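You operate a simulated robot arm through the tools that you are given. There is no shell and no other tool.

Carry out the task below with a simulated two-armed robot. There is one attempt and no reset: what you move stays moved.

TASK
Zero the counter, feed out 20 cm of strap and brake the roll.
Fine: the length counter and big strap roll on the tall grey stand; zero before feeding.

The check looks at the end state, three seconds after you hand in, the way a careful person would. Anything else that was tipped, shoved, dropped, spilled or broken makes it a failure.

THE ROBOT
Two 7-joint arms with fingered hands on one trunk that stands fixed in place. Base frame: the origin is at the foot of the trunk, x ahead of it, y to its left, z up; the work surface is at about z = 0.8. Units: m, degrees, N and s.
The left shoulder is at [0.073, 0.173, 1.178], the right one opposite. With the tool pointing down near the work surface each hand reaches from about 0.1 to 0.78 m from the base axis, measured 20 degrees to its own side. Payload 3.5 kg a hand.
The tool frame of a hand sits at the grasp point between the pads (the TCP): z along the fingers, y along the line on which they close. The tips reach 0.03 m beyond it. The gripper opens to 0.104 m; its body begins 0.035 m behind the TCP. The gripper is a hand of 3 fingers: y runs from the thumb to the fingers, the wrist lies at [-0.015, -0.104, -0.178] in the tool frame, and closing takes about 1.5 s.
Orientation is told as [roll, pitch, yaw] about the base's x, y, z axes, in that order, counted from this pose: with the fingers straight down and the wrist toward the robot, the tool's x, y and z point along [0, 1, 0], [1, 0, 0] and [0, 0, -1] of the base frame.

THE INTERFACE
- The arms move only by the tool jog_arm. It takes "left_rows", "right_rows" or both (then of equal length, played together; a hand with none holds still); each is text: rows parted by semicolons, each of 7 numbers parted by spaces: the shift along the base's x, y, z in units of 400 mm (1.0 is 400 mm), then the turn, a rotation vector about the base's x, y, z in units of 120 degrees (1.0 is 120 degrees), then the finger opening in m, from 0 to 0.104. In form: tx ty tz rx ry rz hand; .... A call has 1 to 20 rows; each row is the pose to reach, as a shift and turn from the pose commanded when the call began. A call with a number of a shift or a turn outside -1 to 1 is refused whole. Rows are played at 5 a second. More than 0.05 m and 8.6 degrees between two rows, or a gripper value outside its range, and nothing of the call is played. Where a pose cannot be reached the arm comes as near as it can. A force on the tool above 90 N (or 10 N above the force at the start of the call, whichever is more), or a blocked arm, ends the call early, and 0.2 s more pass. Each finger travels about 0.072 m/s and halts on what it meets, pressing with about 28 N; the grip force reading is that of the motor and also rises with nothing between the fingers. The clock runs only during rows and for 0.2 s after the last one: add rows that repeat a pose to give the fingers time. It gives the time, the measured TCP pose, the force on the tool (base axes), the opening and the grip force at its end, in the units of the frame above (readings bear some noise), with the torque about the TCP (base axes, N m) and any sound that the robot's microphone picked up.
- Cameras (640 x 400 px; columns grow to the right, rows downward): "scene" is now at [0.1598, -0.046, 1.37]; the picture's right is [-0.50, -0.87, 0.00], its down [-0.35, 0.20, -0.92] and it looks along [0.79, -0.46, -0.40] (base axes); focal length 278 px, centre (320, 200). "left" rides on the left gripper at [-0.064, -0.094, -0.117] in its tool frame; the picture's right is [-0.72, -0.33, 0.61], its down [0.64, -0.65, 0.40] and it looks along [0.27, 0.68, 0.68] (tool axes); focal length 238 px, centre (320, 200). "right" rides on the right gripper at [0.064, -0.094, -0.117] in its tool frame; the picture's right is [-0.72, 0.33, -0.61], its down [-0.64, -0.65, 0.40] and it looks along [-0.27, 0.68, 0.68] (tool axes); focal length 238 px, centre (320, 200).
- grab_frame(camera): a new picture of that camera. It takes no simulated time.
- slide_trunk(by): moves the trunk up (or, below 0, down) by that many m; the arms and the scene camera ride with it, the base frame stays. It gives what a move gives, with no picture.
- preshape(shape, hand): the hand has 3 fingers and takes this shape, open, in about a second: jaw (thumb against the fingers, like two jaws); tri (thumb and two fingers); tip (a fingertip pinch); poke (one finger out to press); point (the index stretched); flat (the hand flat); cup (the hand cupped); fist (a fist). The gripper value then closes the fingers along that shape, each until it touches; the sizes above hold for jaw. It gives what a move gives, with no picture.
- pan_tilt(pan, tilt): turns the head with the scene camera to pan (to the left, within 86 degrees either way) and tilt (down, from -29 to 69), counted from straight ahead of the robot (the tilt from the chest, where the trunk bows). It gives what a move gives.
- measure_at(camera, pixels): for up to 12 pixels [column, row] of the newest picture of that camera ("zoom" is the newest enlarged one), the place [x, y, z] in the base frame of the surface seen there, good to about 0.002 m. It takes no simulated time.
- zoom(camera, box): a new picture of the part [left, top, right, bottom] of that camera's present view, enlarged. It takes no simulated time.
- finish_job(): hands the job in; it is judged then, once.

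Open the grippers and draw the arms clear of the work before you hand the job in, unless the task says otherwise.

The tools are called after "Call:" as a command line: name --argument value ..., lists and objects as JSON in quotes. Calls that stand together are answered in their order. jog_arm: Moves the arms, as the interface text tells. Its arguments: {"type":"object","properties":{"left_rows":{"type":"string"},"right_rows":{"type":"string"}},"required":[]} The other tools are called the same way: slide_trunk (by) moves the trunk up or down; preshape (shape, hand) gives the hand a shape; pan_tilt (pan, tilt) turns the head that bears the scene camera; grab_frame (camera) takes a picture; measure_at (camera, pixels) gives the place of the surface under pixels of a picture; zoom (camera, box) takes an enlarged picture of a part of a camera's view; finish_job () hands the job in.

At the start:

```text
time_s: 0.0
left_position: [0.5501, 0.0044, 1.2795]
left_ee_rot: [-0.1, 0.0, 0.1]
left_ft_force: [1.0, 0.8, 0.6]
left_moment: [0.01, 0.02, 0.0]
left_opening: 0.1035
left_grip_force: 0.0
left_shape: jaw
right_position: [0.4286, -0.3945, 1.2088]
right_ee_rot: [0.0, 0.1, -0.1]
right_ft_force: [1.1, 0.2, 0.6]
right_moment: [0.01, -0.01, -0.01]
right_opening: 0.104
right_grip_force: 0.1
right_shape: jaw
trunk travel left (down, up): [-0.275, 0.479]
head pan, tilt (commanded): [-29.9, 23.7]
```

scene: 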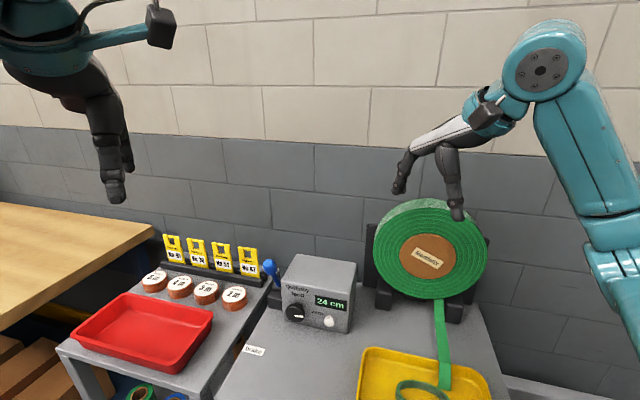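
right: 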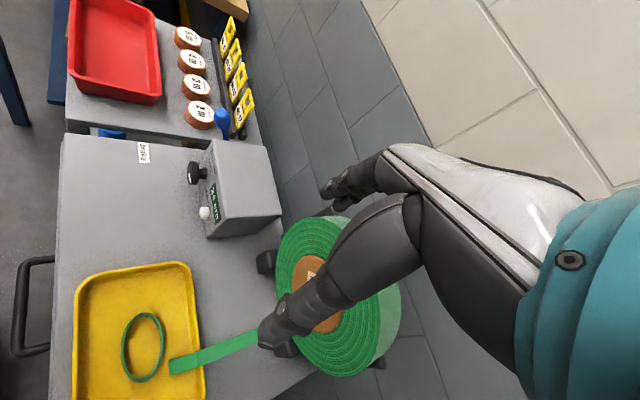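
left: 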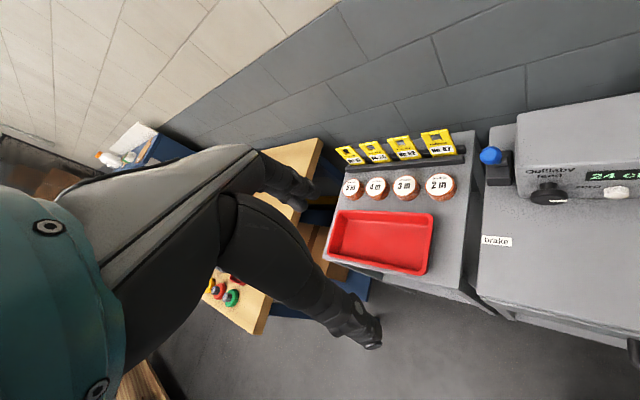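

The scene picture shows the grey counter box (reading 24 cm, at about 320,295) with a black knob, a white button, a blue lever behind it and a big green roll. I zoom in to read the labels.

Call:
zoom --camera "scene" --box '[230, 230, 390, 370]'

Call:
zoom --camera "left" --box '[460, 80, 640, 260]'

Call:
zoom --camera "scene" --box '[340, 180, 520, 400]'

```text
2.86 times, centred on (310, 300) of scene
```

zoom: 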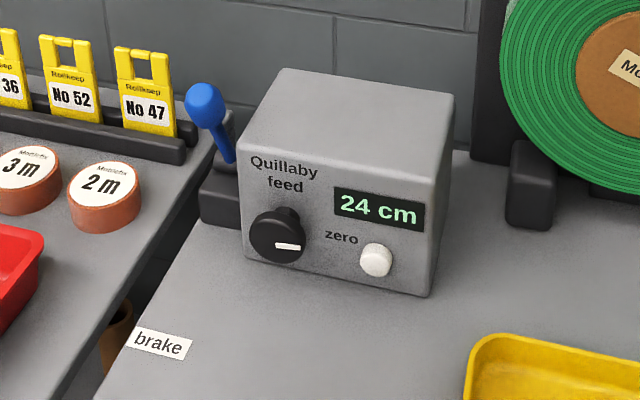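

```text
2.22 times, centred on (550, 170) of left
```

zoom: 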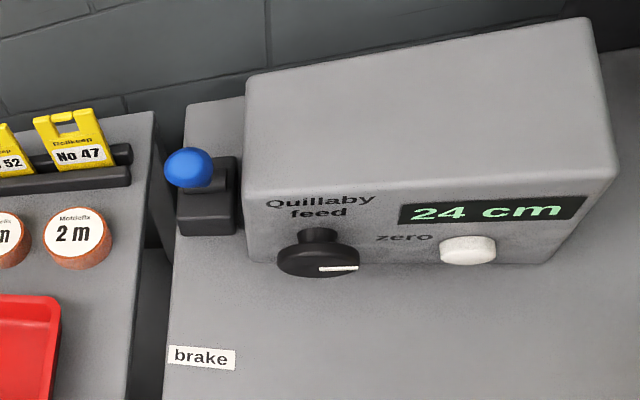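

```text
1.82 times, centred on (430, 290) of scene
```

zoom: 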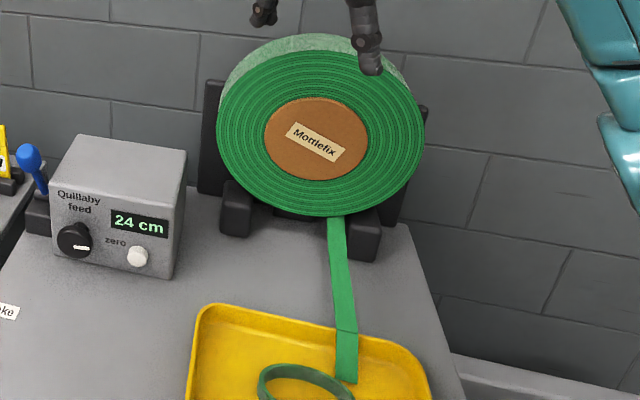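

The knob ("Quillaby feed"), the zero button and the blue lever with a "brake" label in front of it are clear. I measure where these lie.

Call:
zoom --camera "scene" --box '[240, 240, 370, 360]'

Call:
measure_at --camera "scene" --pixels '[[269, 265], [274, 275], [270, 283], [294, 312], [301, 314], [329, 321], [332, 301], [290, 298], [254, 350], [281, 283], [349, 297], [347, 331]]'

Call:
measure_at --camera "scene" --pixels '[[428, 257], [430, 205], [438, 310], [443, 345], [447, 386], [377, 235], [486, 255], [430, 296], [470, 305], [375, 295], [230, 380], [420, 330]]'

```text
3.33 times, centred on (305, 300) of scene
```

zoom: 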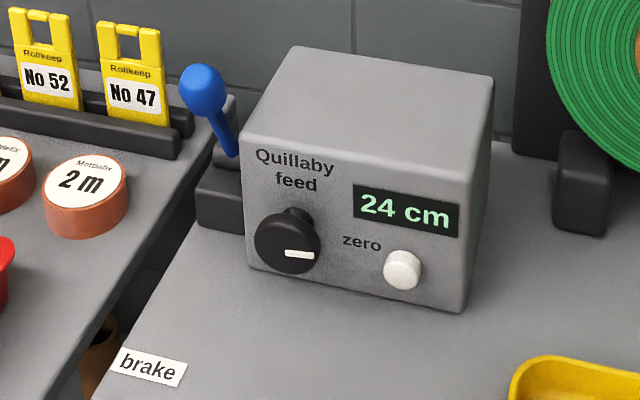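

```text
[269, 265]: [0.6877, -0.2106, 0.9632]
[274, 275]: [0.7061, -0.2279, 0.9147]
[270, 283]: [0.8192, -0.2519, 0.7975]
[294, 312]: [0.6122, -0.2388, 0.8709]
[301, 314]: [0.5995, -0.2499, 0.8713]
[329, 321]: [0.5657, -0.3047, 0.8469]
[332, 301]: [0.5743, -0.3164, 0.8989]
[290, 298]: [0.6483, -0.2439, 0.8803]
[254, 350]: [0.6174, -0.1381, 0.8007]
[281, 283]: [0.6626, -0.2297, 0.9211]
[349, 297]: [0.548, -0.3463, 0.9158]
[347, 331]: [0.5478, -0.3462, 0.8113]
```

```text
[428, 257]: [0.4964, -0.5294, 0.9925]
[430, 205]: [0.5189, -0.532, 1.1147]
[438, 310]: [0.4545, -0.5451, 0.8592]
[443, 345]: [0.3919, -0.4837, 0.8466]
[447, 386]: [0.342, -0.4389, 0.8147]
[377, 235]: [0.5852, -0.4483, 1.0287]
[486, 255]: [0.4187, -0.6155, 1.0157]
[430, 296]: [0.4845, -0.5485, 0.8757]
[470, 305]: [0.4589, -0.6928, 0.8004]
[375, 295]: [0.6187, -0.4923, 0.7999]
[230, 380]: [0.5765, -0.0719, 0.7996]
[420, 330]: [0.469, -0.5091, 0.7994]
```

The stand is turned about 45°: the box face normal is about (-0.71, 0.70, 0). I look more closely at the lever through both hand cameras to see which way it leans now.

Call:
zoom --camera "right" --box '[130, 90, 290, 250]'

Call:
measure_at --camera "right" --pixels '[[221, 119], [228, 128], [235, 132], [145, 153], [193, 172], [204, 213], [214, 190], [214, 145], [211, 236], [279, 213], [262, 147]]'

Call:
measure_at --camera "left" --pixels '[[491, 155], [497, 166], [500, 178], [510, 178], [497, 241], [548, 191], [615, 192], [530, 160], [519, 150], [488, 180], [511, 155]]'

```text
2.50 times, centred on (210, 170) of right
```

zoom: 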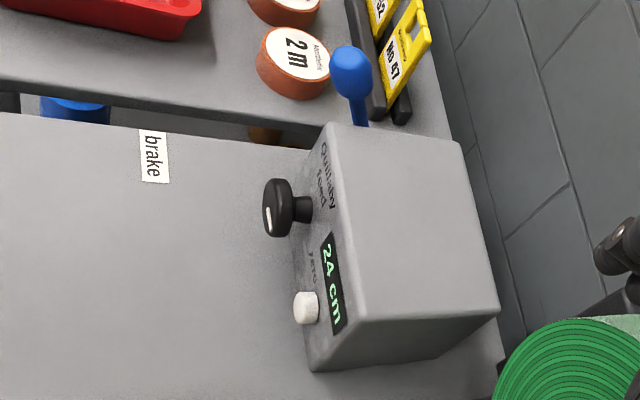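

```text
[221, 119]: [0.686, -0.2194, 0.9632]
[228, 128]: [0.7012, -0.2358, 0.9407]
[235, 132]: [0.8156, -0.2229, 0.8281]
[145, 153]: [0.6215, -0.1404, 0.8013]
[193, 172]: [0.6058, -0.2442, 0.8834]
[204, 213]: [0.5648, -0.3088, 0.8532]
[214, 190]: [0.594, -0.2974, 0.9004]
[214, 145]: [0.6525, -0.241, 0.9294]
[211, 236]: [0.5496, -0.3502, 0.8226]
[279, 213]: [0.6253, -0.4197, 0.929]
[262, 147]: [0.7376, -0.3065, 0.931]
```

```text
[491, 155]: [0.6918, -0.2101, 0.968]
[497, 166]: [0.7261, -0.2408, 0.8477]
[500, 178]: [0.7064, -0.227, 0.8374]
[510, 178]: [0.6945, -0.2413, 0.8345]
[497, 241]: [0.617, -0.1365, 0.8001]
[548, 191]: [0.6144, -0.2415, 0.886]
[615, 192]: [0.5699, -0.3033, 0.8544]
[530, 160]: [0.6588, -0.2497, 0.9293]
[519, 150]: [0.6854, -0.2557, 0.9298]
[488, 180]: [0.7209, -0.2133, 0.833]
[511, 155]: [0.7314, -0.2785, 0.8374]
```

I zoom tightly on the lever and its base in the scene and left views to determine its lean.

Call:
zoom --camera "left" --box '[470, 130, 540, 200]'

Call:
zoom --camera "scene" --box '[250, 250, 300, 300]'

```text
5.71 times, centred on (505, 165) of left
```

zoom: 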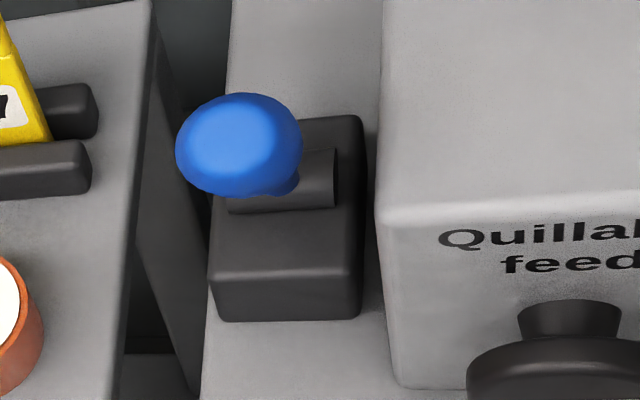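

```text
8.00 times, centred on (275, 275) of scene
```

zoom: 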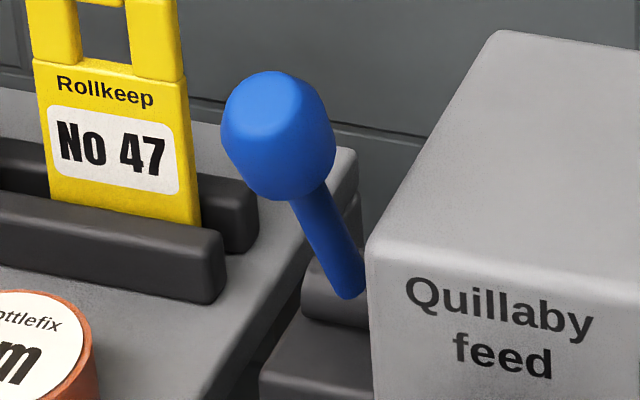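

The lever pivots about a cylinder running along the box's width direction. I measure points along its shaft in the newest zoom.

Call:
measure_at --camera "zoom" --pixels '[[270, 120], [285, 150], [308, 205], [322, 235], [337, 270], [345, 292], [330, 295], [320, 315], [310, 350], [290, 385]]'

```text
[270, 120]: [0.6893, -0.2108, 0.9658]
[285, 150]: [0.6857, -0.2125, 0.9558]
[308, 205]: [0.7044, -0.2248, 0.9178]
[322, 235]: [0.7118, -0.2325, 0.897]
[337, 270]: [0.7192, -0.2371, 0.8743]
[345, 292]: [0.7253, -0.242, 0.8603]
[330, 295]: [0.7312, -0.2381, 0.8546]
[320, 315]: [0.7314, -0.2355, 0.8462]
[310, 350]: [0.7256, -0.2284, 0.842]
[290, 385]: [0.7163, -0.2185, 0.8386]
```

The shaft runs from (0.725,-0.242,0.860) to (0.704,-0.225,0.918), so the lever now leans about 25° toward the stand's front. I start with the zero button and give the right hand the poke shape, up where it is clear.

Call:
preshape --shape "poke" --hand "right"

Call:
grab_frame --camera "scene"

Call:
grab_frame --camera "right"

```text
time_s: 0.9
left_position: [0.5504, 0.0033, 1.2785]
left_ee_rot: [-0.1, 0.0, 0.0]
left_ft_force: [0.0, 0.3, 0.3]
left_moment: [-0.01, 0.03, 0.0]
left_opening: 0.1038
left_grip_force: 0.1
left_shape: jaw
right_position: [0.4284, -0.395, 1.2087]
right_ee_rot: [0.0, 0.0, 0.0]
right_ft_force: [0.5, 0.7, 0.3]
right_moment: [-0.01, -0.03, -0.04]
right_opening: 0.0002
right_grip_force: 0.1
right_shape: poke
trunk travel left (down, up): [-0.275, 0.479]
head pan, tilt (commanded): [-29.9, 23.7]
```

```text
taken
```

scene: 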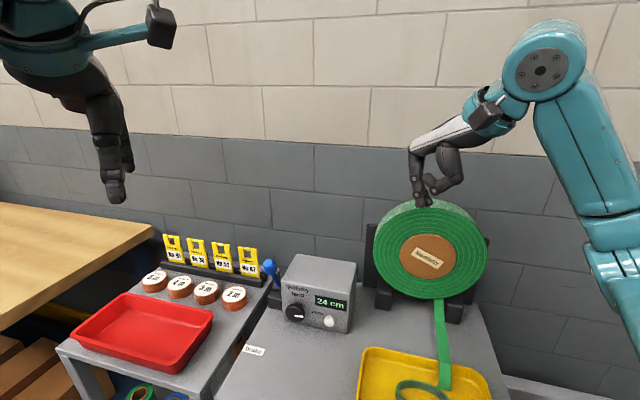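

```text
taken
```

right: 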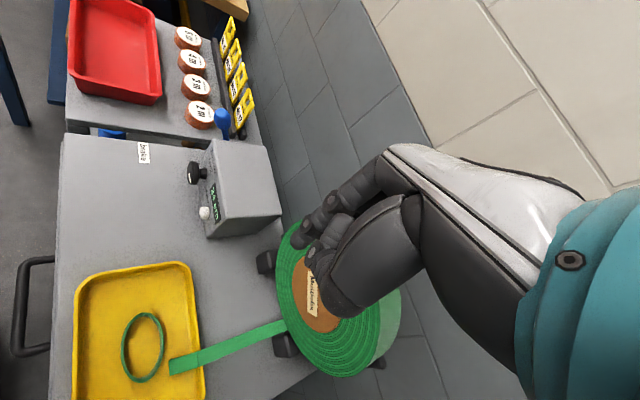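

I zoom on the right hand in both views to find where the poking finger sits in the tool frame.

Call:
zoom --camera "right" --box '[260, 130, 440, 330]'

Call:
zoom --camera "scene" --box '[390, 100, 490, 220]'

Call:
measure_at --camera "scene" --pixels '[[421, 202], [427, 185], [434, 188], [418, 160], [440, 187], [415, 180], [422, 196]]'

Call:
measure_at --camera "right" --pixels '[[299, 238], [310, 228], [303, 245], [315, 260], [330, 200], [340, 300]]'

```text
2.00 times, centred on (350, 230) of right
```

zoom: 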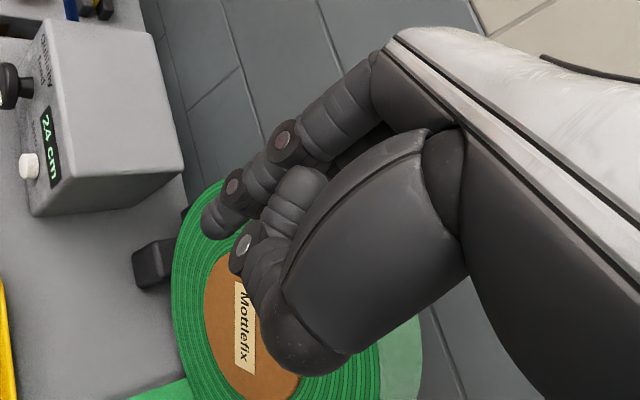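

```text
3.33 times, centred on (440, 160) of scene
```

zoom: 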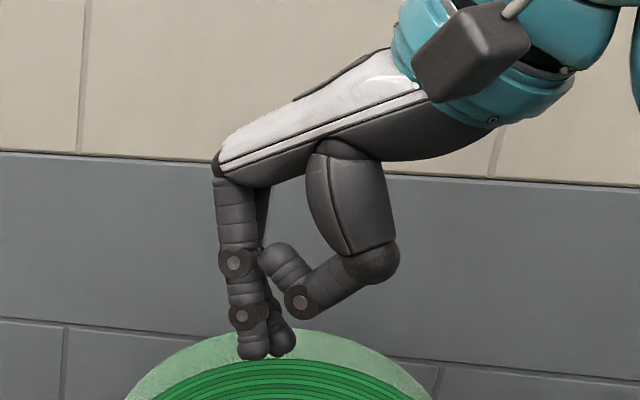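

```text
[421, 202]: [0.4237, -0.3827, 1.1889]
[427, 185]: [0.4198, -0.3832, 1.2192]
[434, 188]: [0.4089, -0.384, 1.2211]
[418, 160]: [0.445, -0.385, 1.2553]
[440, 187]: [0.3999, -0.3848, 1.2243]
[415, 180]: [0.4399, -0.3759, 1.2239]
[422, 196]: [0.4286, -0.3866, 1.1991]
```

```text
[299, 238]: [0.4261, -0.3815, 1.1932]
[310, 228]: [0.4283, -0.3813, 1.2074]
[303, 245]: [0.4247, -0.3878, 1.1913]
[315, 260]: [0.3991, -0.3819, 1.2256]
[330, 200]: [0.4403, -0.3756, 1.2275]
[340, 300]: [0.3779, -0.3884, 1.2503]
```

The poking fingertip sits about 2.5 cm beyond the TCP along the fingers. I swing the right hand to a standoff in front of the box, tilted 45° toward the face, and turn the left hand to watch.

Call:
jog_arm --right_rows "0.0131 0.0436 -0.0522 -0.0147 -0.0355 -0.0355 0; 0.0262 0.0872 -0.1044 -0.0294 -0.071 -0.071 0; 0.0393 0.1308 -0.1566 -0.0441 -0.1065 -0.1065 0; 0.0524 0.1744 -0.2088 -0.0588 -0.142 -0.142 0; 0.0655 0.218 -0.261 -0.0735 -0.1775 -0.1775 0; 0.0786 0.2616 -0.3132 -0.0882 -0.213 -0.213 0; 0.0917 0.3052 -0.3654 -0.1029 -0.2485 -0.2485 0; 0.1048 0.3488 -0.4176 -0.1176 -0.284 -0.284 0; 0.1179 0.3924 -0.4698 -0.1323 -0.3195 -0.3195 0; 0.131 0.436 -0.522 -0.147 -0.355 -0.355 0" --left_rows "-0.025 0.025 0 0 0 -0.0375 0.104; -0.05 0.05 0 0 0 -0.075 0.104; -0.075 0.075 0 0 0 -0.1125 0.104; -0.1 0.1 0 0 0 -0.15 0.104; -0.125 0.125 0 0 0 -0.1875 0.104; -0.15 0.15 0 0 0 -0.225 0.104; -0.175 0.175 0 0 0 -0.2625 0.104; -0.2 0.2 0 0 0 -0.3 0.104; -0.225 0.225 0 0 0 -0.3375 0.104; -0.25 0.25 0 0 0 -0.375 0.104"

Call:
grab_frame --camera "scene"

Call:
grab_frame --camera "right"

Call:
grab_frame --camera "left"

```text
time_s: 3.1
left_position: [0.4495, 0.1031, 1.2789]
left_ee_rot: [0.0, 0.0, -45.0]
left_ft_force: [0.2, -0.8, -0.5]
left_moment: [0.03, -0.01, -0.01]
left_opening: 0.1036
left_grip_force: 0.1
left_shape: jaw
right_position: [0.4827, -0.22, 1.0017]
right_ee_rot: [0.1, -45.1, -45.0]
right_ft_force: [0.2, 0.3, -1.2]
right_moment: [0.03, 0.0, -0.06]
right_opening: 0.0
right_grip_force: 0.0
right_shape: poke
right hand out of reach, approached as far as the arm can: row 6
trunk travel left (down, up): [-0.275, 0.479]
head pan, tilt (commanded): [-29.9, 23.7]
```

```text
taken
```

scene: 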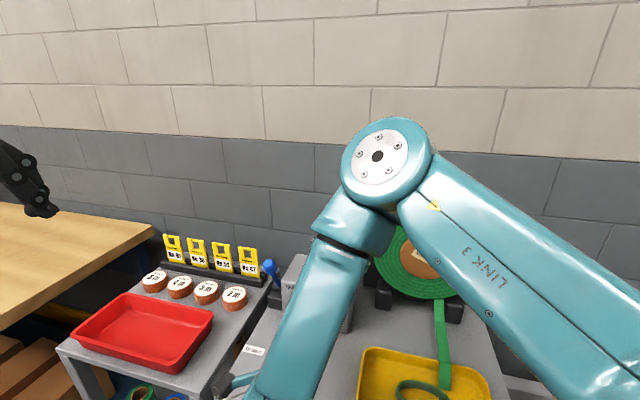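

```text
taken
```

right: 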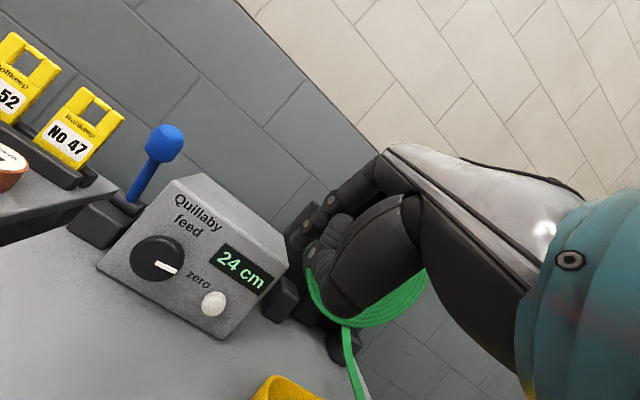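

```text
taken
```

left: 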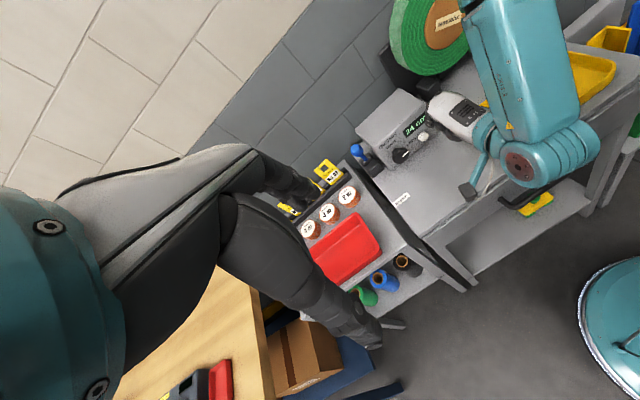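

The right-hand camera now has a fine front view of the box and lever. I zoom on these.

Call:
zoom --camera "right" --box '[60, 110, 300, 350]'

Call:
measure_at --camera "right" --pixels '[[213, 304], [156, 259], [133, 258], [180, 258], [156, 237], [156, 281], [168, 140], [150, 170], [133, 200], [205, 325], [247, 255]]'

```text
1.67 times, centred on (180, 230) of right
```

zoom: 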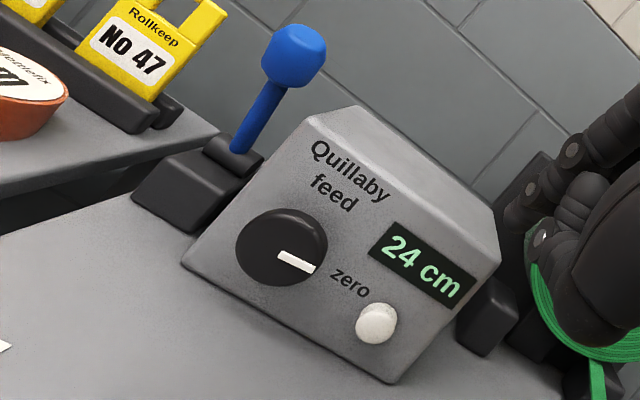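

```text
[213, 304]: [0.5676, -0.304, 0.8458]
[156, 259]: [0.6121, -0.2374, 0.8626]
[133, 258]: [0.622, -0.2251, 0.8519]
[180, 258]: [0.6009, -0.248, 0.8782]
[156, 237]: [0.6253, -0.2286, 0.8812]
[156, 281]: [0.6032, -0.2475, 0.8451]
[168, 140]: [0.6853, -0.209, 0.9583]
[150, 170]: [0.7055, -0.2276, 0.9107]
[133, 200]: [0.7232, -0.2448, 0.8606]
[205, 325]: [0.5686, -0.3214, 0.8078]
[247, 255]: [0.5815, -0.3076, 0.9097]
```

The button front is at (0.568,-0.304,0.846) and the knob centre at about (0.612,-0.237,0.863). I check where the fingertips are in the current right view before approaching.

Call:
zoom --camera "right" --box '[280, 160, 380, 260]'

Call:
measure_at --camera "zoom" --pixels '[[130, 470], [165, 420], [120, 500], [200, 400], [150, 445]]'

Call:
zoom --camera "left" --box '[340, 60, 560, 260]'

```text
4.00 times, centred on (330, 210) of right
```

zoom: 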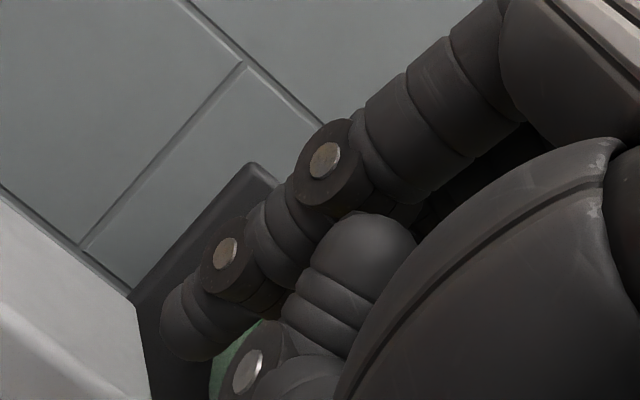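

```text
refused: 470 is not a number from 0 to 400
```

```text
2.00 times, centred on (450, 160) of left
```

zoom: 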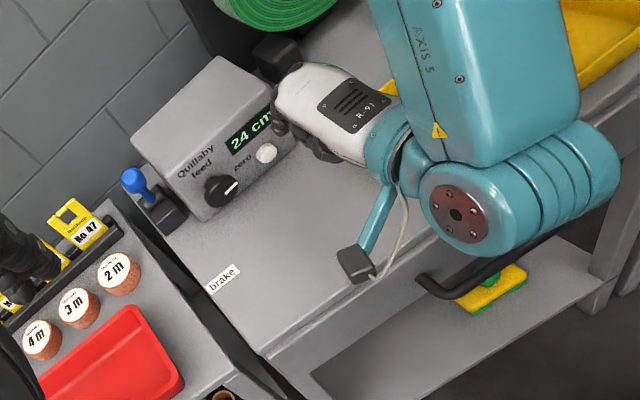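

The index finger alone is out, tip around tool offset (+0.01, 0, +0.025). I go down to a pre-contact pose about 4 cm in front of the button.

Call:
jog_arm --right_rows "0.0198 -0.0258 -0.0668 0 0 0 0; 0.0397 -0.0516 -0.1336 0 0 0 0; 0.0595 -0.0774 -0.2004 0 0 0 0; 0.0794 -0.1032 -0.2672 0 0 0 0; 0.0992 -0.129 -0.334 0 0 0 0; 0.0992 -0.129 -0.334 0 0 0 0"

Call:
grab_frame --camera "right"

Call:
zoom --camera "left" --box '[340, 60, 560, 260]'

```text
time_s: 4.5
left_position: [0.4494, 0.1033, 1.2796]
left_ee_rot: [0.0, 0.0, -45.0]
left_ft_force: [-0.2, -0.9, 0.8]
left_moment: [-0.02, -0.01, 0.01]
left_opening: 0.1035
left_grip_force: 0.1
left_shape: jaw
right_position: [0.5217, -0.2739, 0.8658]
right_ee_rot: [-0.1, -44.9, -45.0]
right_ft_force: [-0.1, -0.2, -0.3]
right_moment: [-0.01, 0.0, -0.01]
right_opening: 0.0
right_grip_force: 0.1
right_shape: poke
trunk travel left (down, up): [-0.275, 0.479]
head pan, tilt (commanded): [-29.9, 23.7]
```

```text
taken
```

right: 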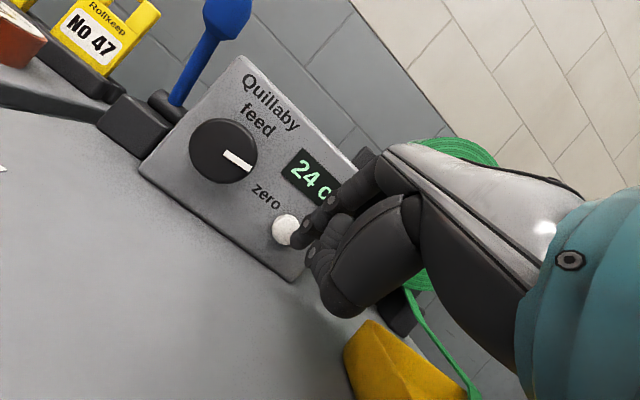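

```text
2.00 times, centred on (450, 160) of left
```

zoom: 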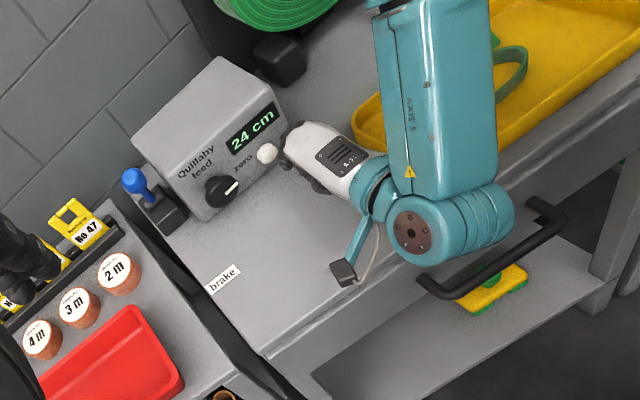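

The fingertip is seen at about (297,242), near the button at (285,230). I measure both before pressing.

Call:
zoom --camera "right" --box '[260, 180, 360, 280]'

Call:
measure_at --camera "right" --pixels '[[297, 241], [300, 235], [304, 230], [285, 230], [278, 228], [281, 240], [290, 217], [307, 247]]'

```text
4.00 times, centred on (310, 230) of right
```

zoom: 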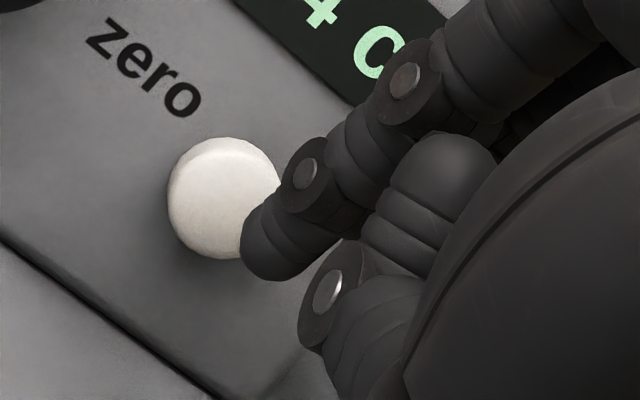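

```text
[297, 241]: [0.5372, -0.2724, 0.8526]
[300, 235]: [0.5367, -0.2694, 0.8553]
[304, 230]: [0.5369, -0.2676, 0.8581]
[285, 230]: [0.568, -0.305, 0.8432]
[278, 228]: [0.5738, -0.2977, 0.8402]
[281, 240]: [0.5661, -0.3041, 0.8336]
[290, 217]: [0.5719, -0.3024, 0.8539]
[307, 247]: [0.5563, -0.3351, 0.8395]
```

The tip needs about 4 cm along the face normal and 7 mm to the left. I approach to light contact first.

Call:
jog_arm --right_rows "0.0265 -0.014 -0.002 0 0 0 0; 0.053 -0.0285 -0.004 0 0 0 0; 0.0725 -0.0475 -0.004 0 0 0 0; 0.0725 -0.0475 -0.004 0 0 0 0"

Call:
zoom --camera "right" --box '[220, 140, 380, 300]'

Call:
zoom --camera "left" --box '[380, 80, 480, 180]'

```text
time_s: 5.5
left_position: [0.4495, 0.1033, 1.2791]
left_ee_rot: [0.1, 0.0, -44.9]
left_ft_force: [-0.1, 0.9, -0.2]
left_moment: [-0.04, -0.01, 0.04]
left_opening: 0.1039
left_grip_force: 0.0
left_shape: jaw
right_position: [0.5482, -0.293, 0.8638]
right_ee_rot: [-0.2, -45.0, -44.9]
right_ft_force: [-2.0, 1.8, 0.5]
right_moment: [0.02, 0.01, 0.02]
right_opening: 0.0
right_grip_force: 0.1
right_shape: poke
trunk travel left (down, up): [-0.275, 0.479]
head pan, tilt (commanded): [-29.9, 23.7]
```

```text
2.50 times, centred on (300, 220) of right
```

zoom: 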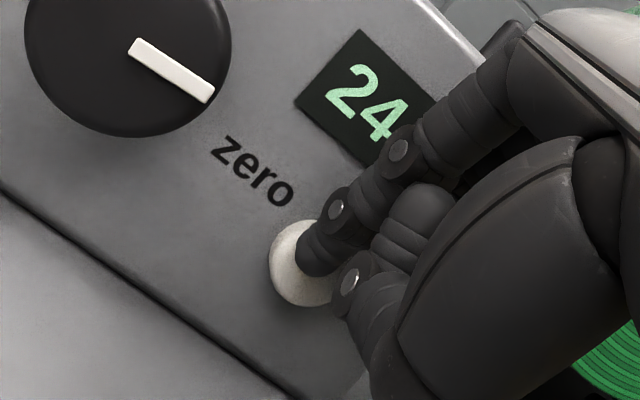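

```text
4.00 times, centred on (430, 130) of left
```

zoom: 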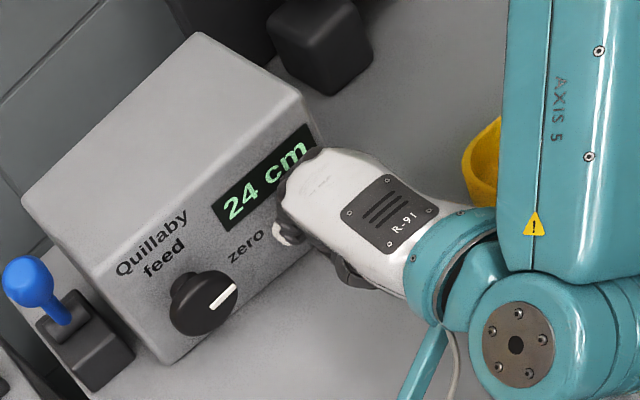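

Light contact (about 2.7 N along the normal) with the tip on the button, and the counter is visible from the left camera. I press in about 5 mm further.

Call:
jog_arm --right_rows "0.0045 -0.0045 0 0 0 0 0; 0.009 -0.009 0 0 0 0 0; 0.009 -0.009 0 0 0 0 0"

Call:
zoom --camera "left" --box '[380, 80, 480, 180]'

```text
time_s: 6.3
left_position: [0.4478, 0.1034, 1.2809]
left_ee_rot: [0.1, 0.0, -45.0]
left_ft_force: [-0.1, -0.5, 0.7]
left_moment: [0.0, 0.04, 0.0]
left_opening: 0.1037
left_grip_force: 0.1
left_shape: jaw
right_position: [0.5527, -0.2956, 0.8657]
right_ee_rot: [0.0, -45.0, -45.0]
right_ft_force: [-5.0, 4.7, 0.6]
right_moment: [0.07, 0.07, 0.07]
right_opening: 0.0001
right_grip_force: 0.1
right_shape: poke
trunk travel left (down, up): [-0.275, 0.479]
head pan, tilt (commanded): [-29.9, 23.7]
heard: click
```

```text
4.00 times, centred on (430, 130) of left
```

zoom: 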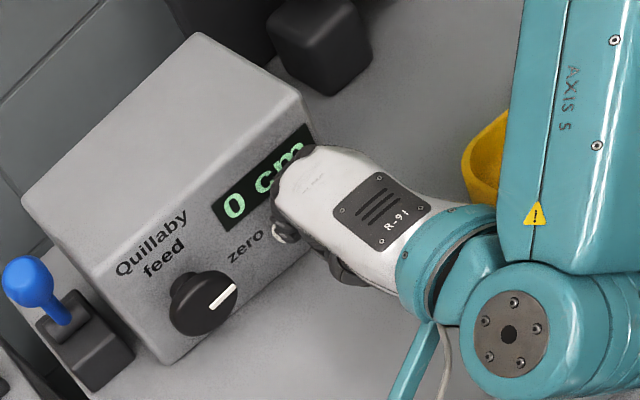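

The microphone heard a click and the counter shows 0 cm. I draw back along the normal and raise the hand to look at the knob.

Call:
jog_arm --right_rows "-0.05 0.05 0 0 0 0 0; -0.1 0.1 0.03 0 0 0 0; -0.15 0.15 0.1 0 0 0 0; -0.2 0.2 0.2 0 0 0 0; -0.2 0.2 0.2 0 0 0 0"

Call:
grab_frame --camera "right"

Call:
zoom --camera "right" --box '[80, 120, 300, 340]'

Call:
zoom --camera "left" --box '[380, 80, 480, 180]'

```text
time_s: 7.5
left_position: [0.4494, 0.1028, 1.2796]
left_ee_rot: [0.0, 0.0, -44.9]
left_ft_force: [-0.3, 0.1, 0.8]
left_moment: [0.01, -0.01, 0.0]
left_opening: 0.1035
left_grip_force: 0.1
left_shape: jaw
right_position: [0.475, -0.2146, 0.944]
right_ee_rot: [-0.1, -44.9, -45.0]
right_ft_force: [-0.4, -0.3, 0.5]
right_moment: [0.02, 0.0, -0.02]
right_opening: 0.0
right_grip_force: 0.0
right_shape: poke
trunk travel left (down, up): [-0.275, 0.479]
head pan, tilt (commanded): [-29.9, 23.7]
```

```text
taken
```

right: 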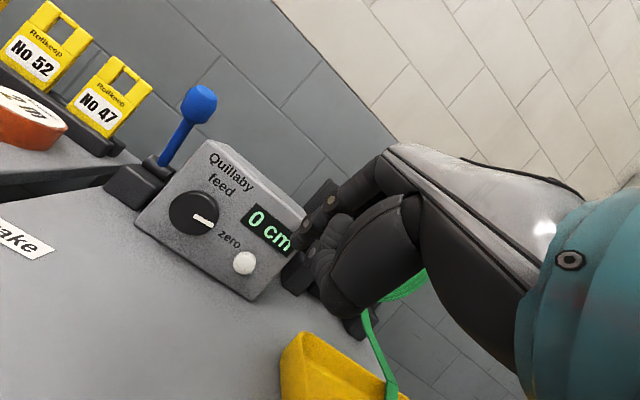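

```text
1.82 times, centred on (190, 230) of right
```

zoom: 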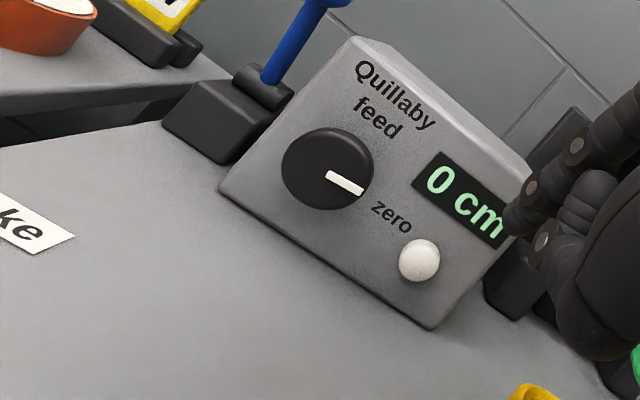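

```text
4.00 times, centred on (430, 130) of left
```

zoom: 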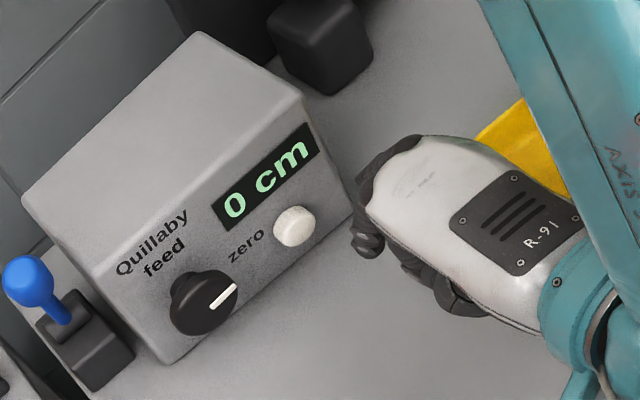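

The counter holds 0 cm. Now I measure the knob's face and rim in the right picture (knob about (194,212)).

Call:
measure_at --camera "right" --pixels '[[194, 203], [182, 212], [171, 212], [194, 212], [216, 213], [194, 232], [194, 192], [180, 228], [208, 198], [178, 196], [209, 228], [204, 218]]'

Call:
zoom --camera "right" --box '[150, 180, 240, 240]'

```text
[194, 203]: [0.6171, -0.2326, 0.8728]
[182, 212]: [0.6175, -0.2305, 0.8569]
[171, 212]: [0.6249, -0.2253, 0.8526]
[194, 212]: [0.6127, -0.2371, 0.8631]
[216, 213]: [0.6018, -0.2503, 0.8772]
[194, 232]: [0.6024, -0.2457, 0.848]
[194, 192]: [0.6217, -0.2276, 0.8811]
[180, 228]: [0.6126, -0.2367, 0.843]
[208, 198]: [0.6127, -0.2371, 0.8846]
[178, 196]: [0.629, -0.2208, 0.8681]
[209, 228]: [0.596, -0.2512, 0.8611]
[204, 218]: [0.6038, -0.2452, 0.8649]
```

```text
6.67 times, centred on (195, 210) of right
```

zoom: 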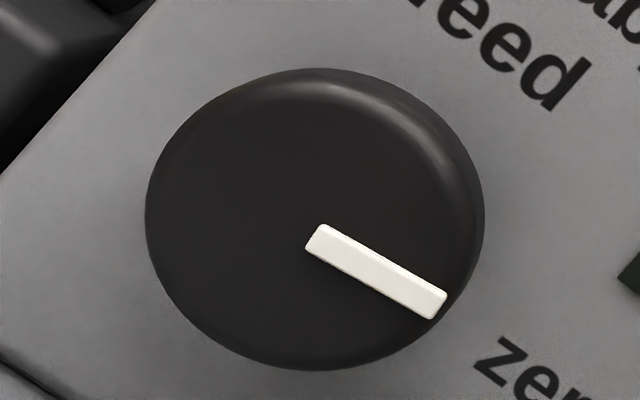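

Knob front centre is about (0.6125,-0.237,0.864), radius about 2.3 cm, standing 3.2 cm off the face, pointer at 3 o'clock. I reopen the right hand to the jaw shape, then turn it in free space so the fingers point along the knob axis.

Call:
preshape --shape "jaw" --hand "right"

Call:
jog_arm --right_rows "0 0.0125 0.0167 -0.0485 0.0343 0.02425 0.104; 0 0.025 0.0333 -0.097 0.0686 0.0485 0.104; 0 0.0375 0.05 -0.1455 0.1028 0.07275 0.104; 0 0.05 0.0667 -0.194 0.1371 0.097 0.104; 0 0.0625 0.0833 -0.2425 0.1714 0.12125 0.104; 0 0.075 0.1 -0.291 0.2057 0.1455 0.104; 0 0.0875 0.1167 -0.3395 0.2399 0.16975 0.104; 0 0.1 0.1333 -0.388 0.2742 0.194 0.104; 0 0.1125 0.15 -0.4365 0.3085 0.21825 0.104; 0 0.125 0.1667 -0.485 0.3428 0.2425 0.104; 0 0.1375 0.1833 -0.5335 0.3771 0.26675 0.104; 0 0.15 0.2 -0.582 0.4113 0.291 0.104; 0 0.1625 0.2167 -0.6305 0.4456 0.31525 0.104; 0 0.175 0.2333 -0.679 0.4799 0.3395 0.104; 0 0.1875 0.25 -0.7275 0.5142 0.36375 0.104; 0 0.2 0.2667 -0.776 0.5484 0.388 0.104; 0 0.2125 0.2833 -0.8245 0.5827 0.41225 0.104; 0 0.225 0.3 -0.873 0.617 0.4365 0.104; 0 0.225 0.3 -0.873 0.617 0.4365 0.104"

Call:
grab_frame --camera "scene"

Call:
grab_frame --camera "left"

Call:
grab_frame --camera "right"

```text
time_s: 8.4
left_position: [0.4495, 0.103, 1.2804]
left_ee_rot: [0.0, 0.0, -45.1]
left_ft_force: [0.3, 0.5, 0.4]
left_moment: [0.01, -0.01, 0.0]
left_opening: 0.1035
left_grip_force: 0.0
left_shape: jaw
right_position: [0.4744, -0.216, 0.9441]
right_ee_rot: [0.1, -45.0, -44.8]
right_ft_force: [-0.7, 0.4, 0.8]
right_moment: [0.0, -0.01, 0.01]
right_opening: 0.1041
right_grip_force: 0.0
right_shape: jaw
trunk travel left (down, up): [-0.275, 0.479]
head pan, tilt (commanded): [-29.9, 23.7]
```

```text
time_s: 12.4
left_position: [0.4495, 0.1026, 1.2797]
left_ee_rot: [0.0, 0.1, -45.0]
left_ft_force: [0.0, 0.7, 0.8]
left_moment: [-0.02, 0.02, 0.02]
left_opening: 0.1036
left_grip_force: 0.1
left_shape: jaw
right_position: [0.4729, -0.126, 1.0648]
right_ee_rot: [-90.0, 45.0, 45.0]
right_ft_force: [-0.4, -0.6, -0.5]
right_moment: [0.01, -0.01, 0.01]
right_opening: 0.1041
right_grip_force: 0.1
right_shape: jaw
trunk travel left (down, up): [-0.275, 0.479]
head pan, tilt (commanded): [-29.9, 23.7]
```

```text
taken
```

scene: 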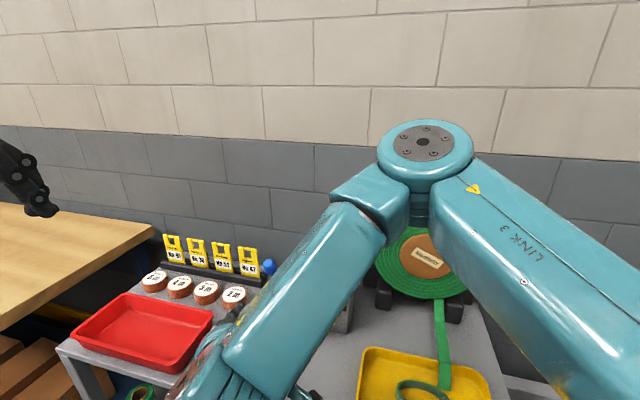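

```text
taken
```

left: 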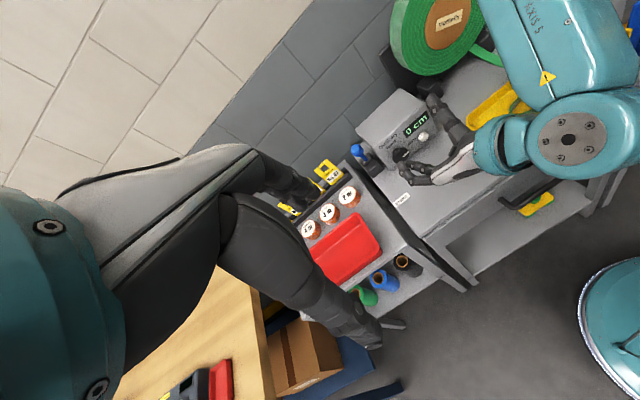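

```text
taken
```

right: 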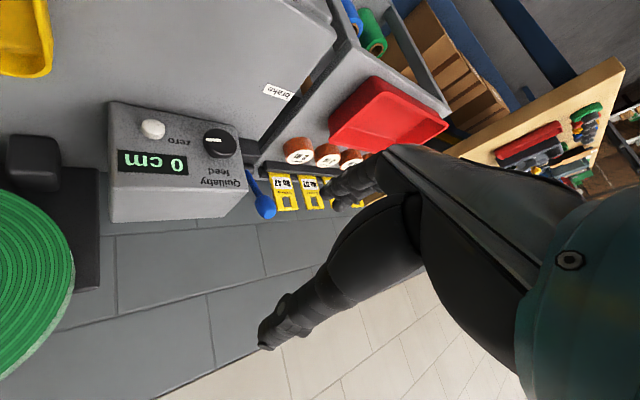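

The orientation is reached (fingers along the axis, wrist up and to the right). I come down to a standoff about 10 cm in front of the knob with the fingers closed to 7 cm.

Call:
jog_arm --right_rows "0.0287 -0.0168 -0.0728 0 0 0 0.095; 0.0574 -0.0336 -0.1457 0 0 0 0.085; 0.0861 -0.0504 -0.2185 0 0 0 0.075; 0.1149 -0.0672 -0.2913 0 0 0 0.07; 0.1436 -0.084 -0.3642 0 0 0 0.07; 0.1723 -0.1008 -0.437 0 0 0 0.07; 0.1723 -0.1008 -0.437 0 0 0 0.07"

Call:
grab_frame --camera "right"

Call:
zoom --camera "left" --box '[340, 60, 540, 220]'

```text
time_s: 14.0
left_position: [0.4484, 0.103, 1.2797]
left_ee_rot: [0.0, 0.0, -45.1]
left_ft_force: [-0.5, 0.1, 0.0]
left_moment: [-0.01, -0.04, -0.01]
left_opening: 0.1036
left_grip_force: 0.0
left_shape: jaw
right_position: [0.543, -0.1642, 0.89]
right_ee_rot: [-90.0, 45.0, 44.9]
right_ft_force: [0.0, 0.0, -0.1]
right_moment: [-0.02, -0.02, 0.01]
right_opening: 0.0706
right_grip_force: 0.1
right_shape: jaw
trunk travel left (down, up): [-0.275, 0.479]
head pan, tilt (commanded): [-29.9, 23.7]
```

```text
taken
```

right: 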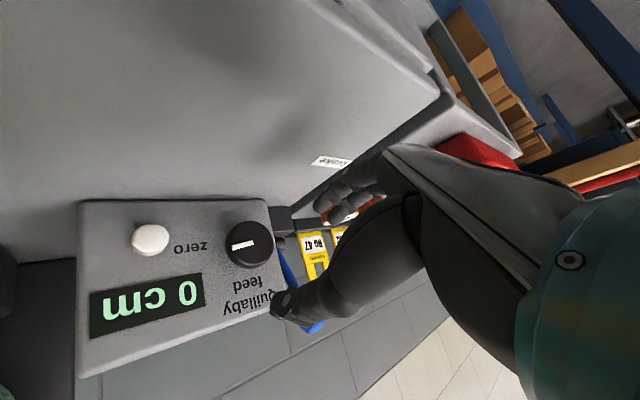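

```text
2.50 times, centred on (440, 140) of left
```

zoom: 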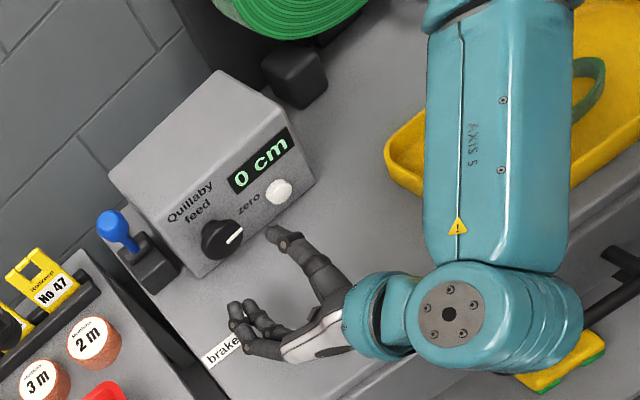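

The hand faces the knob squarely with thumb and fingers straddling its axis. I test how far the wrist can roll about the knob axis here in free space (90° anticlockwise).

Call:
jog_arm --right_rows "0 0 0 -0.0442 0.0442 0 0.07; 0 0 0 -0.0884 0.0884 0 0.07; 0 0 0 -0.1326 0.1326 0 0.07; 0 0 0 -0.1768 0.1768 0 0.07; 0 0 0 -0.221 0.221 0 0.07; 0 0 0 -0.2652 0.2652 0 0.07; 0 0 0 -0.3094 0.3094 0 0.07; 0 0 0 -0.3536 0.3536 0 0.07; 0 0 0 -0.3978 0.3978 0 0.07; 0 0 0 -0.442 0.442 0 0.07; 0 0 0 -0.4862 0.4862 0 0.07; 0 0 0 -0.5303 0.5303 0 0.07; 0 0 0 -0.5303 0.5303 0 0.07"

Call:
grab_frame --camera "right"

Call:
zoom --camera "left" --box '[340, 60, 540, 220]'

Call:
grab_frame --camera "scene"

```text
time_s: 16.8
left_position: [0.4494, 0.1026, 1.2797]
left_ee_rot: [0.0, 0.1, -45.1]
left_ft_force: [-1.4, 1.1, 0.6]
left_moment: [-0.02, 0.0, -0.04]
left_opening: 0.1038
left_grip_force: 0.1
left_shape: jaw
right_position: [0.5421, -0.1653, 0.8903]
right_ee_rot: [90.1, 44.9, -134.9]
right_ft_force: [0.3, 0.0, -0.3]
right_moment: [0.0, 0.03, 0.02]
right_opening: 0.0705
right_grip_force: 0.0
right_shape: jaw
trunk travel left (down, up): [-0.275, 0.479]
head pan, tilt (commanded): [-29.9, 23.7]
```

```text
taken
```

right: 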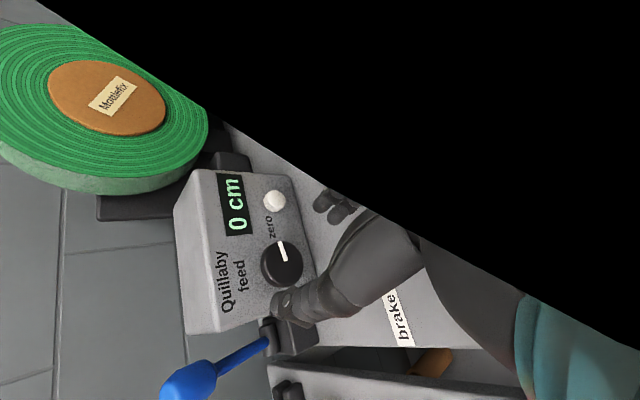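

```text
2.50 times, centred on (440, 140) of left
```

zoom: 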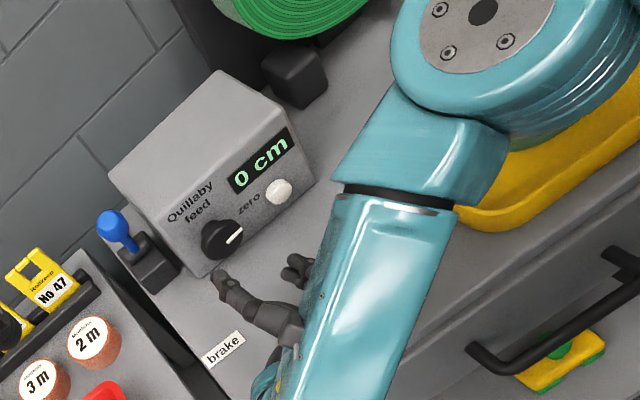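

```text
taken
```

scene: 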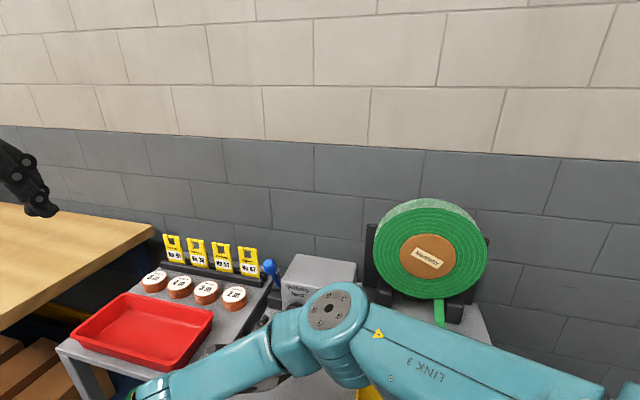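

The roll is reachable, but the elbow has swung low over the tray. I check its height and clearance.

Call:
measure_at --camera "scene" --pixels '[[330, 305], [345, 380], [300, 340], [400, 330], [500, 370], [370, 300]]'

Call:
grab_frame --camera "left"

Call:
measure_at --camera "left" --pixels '[[505, 60], [530, 110], [560, 75], [535, 120]]'

```text
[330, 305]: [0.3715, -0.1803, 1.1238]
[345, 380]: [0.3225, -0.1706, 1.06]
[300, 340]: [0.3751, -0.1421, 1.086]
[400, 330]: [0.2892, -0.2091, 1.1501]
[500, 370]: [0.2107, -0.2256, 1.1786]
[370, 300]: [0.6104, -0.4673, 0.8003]
```

```text
taken
```

left: 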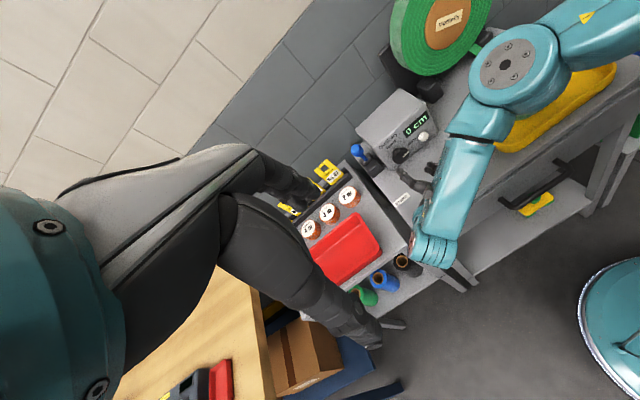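

```text
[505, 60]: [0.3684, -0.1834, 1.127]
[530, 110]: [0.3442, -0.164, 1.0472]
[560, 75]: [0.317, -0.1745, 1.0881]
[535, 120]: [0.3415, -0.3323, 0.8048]
```

The elbow is at z≈1.05–1.12, well clear. I measure the lowest parts of the fingers to be sure they clear the stand when I go down to the knob's height.

Call:
measure_at --camera "right" --pixels '[[322, 203], [330, 195], [338, 212], [350, 205], [365, 212], [340, 190], [290, 300], [300, 290], [280, 300], [330, 280]]'

Call:
zoom --camera "right" --box '[240, 170, 420, 330]'

Call:
zoom --camera "left" --box '[390, 120, 470, 200]'

```text
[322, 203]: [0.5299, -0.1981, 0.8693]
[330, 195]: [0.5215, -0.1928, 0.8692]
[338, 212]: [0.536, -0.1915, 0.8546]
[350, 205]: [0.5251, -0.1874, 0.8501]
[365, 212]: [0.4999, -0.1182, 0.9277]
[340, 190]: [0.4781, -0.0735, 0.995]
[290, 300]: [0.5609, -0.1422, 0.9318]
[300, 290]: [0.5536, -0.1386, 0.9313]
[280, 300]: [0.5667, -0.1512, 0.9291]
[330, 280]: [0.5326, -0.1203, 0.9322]
```

```text
2.50 times, centred on (330, 250) of right
```

zoom: 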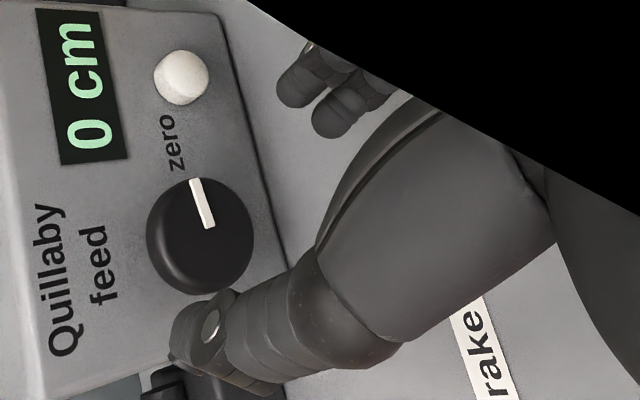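

```text
5.00 times, centred on (430, 160) of left
```

zoom: 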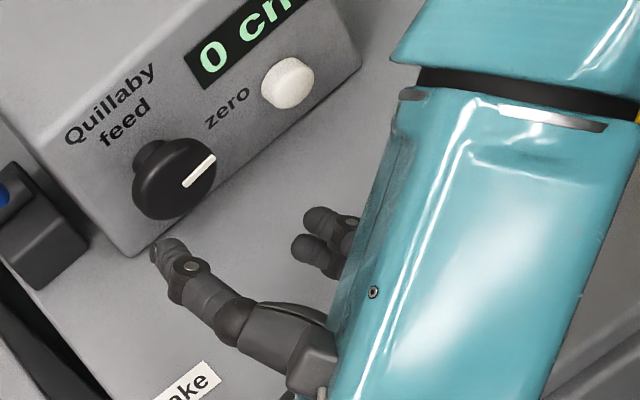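

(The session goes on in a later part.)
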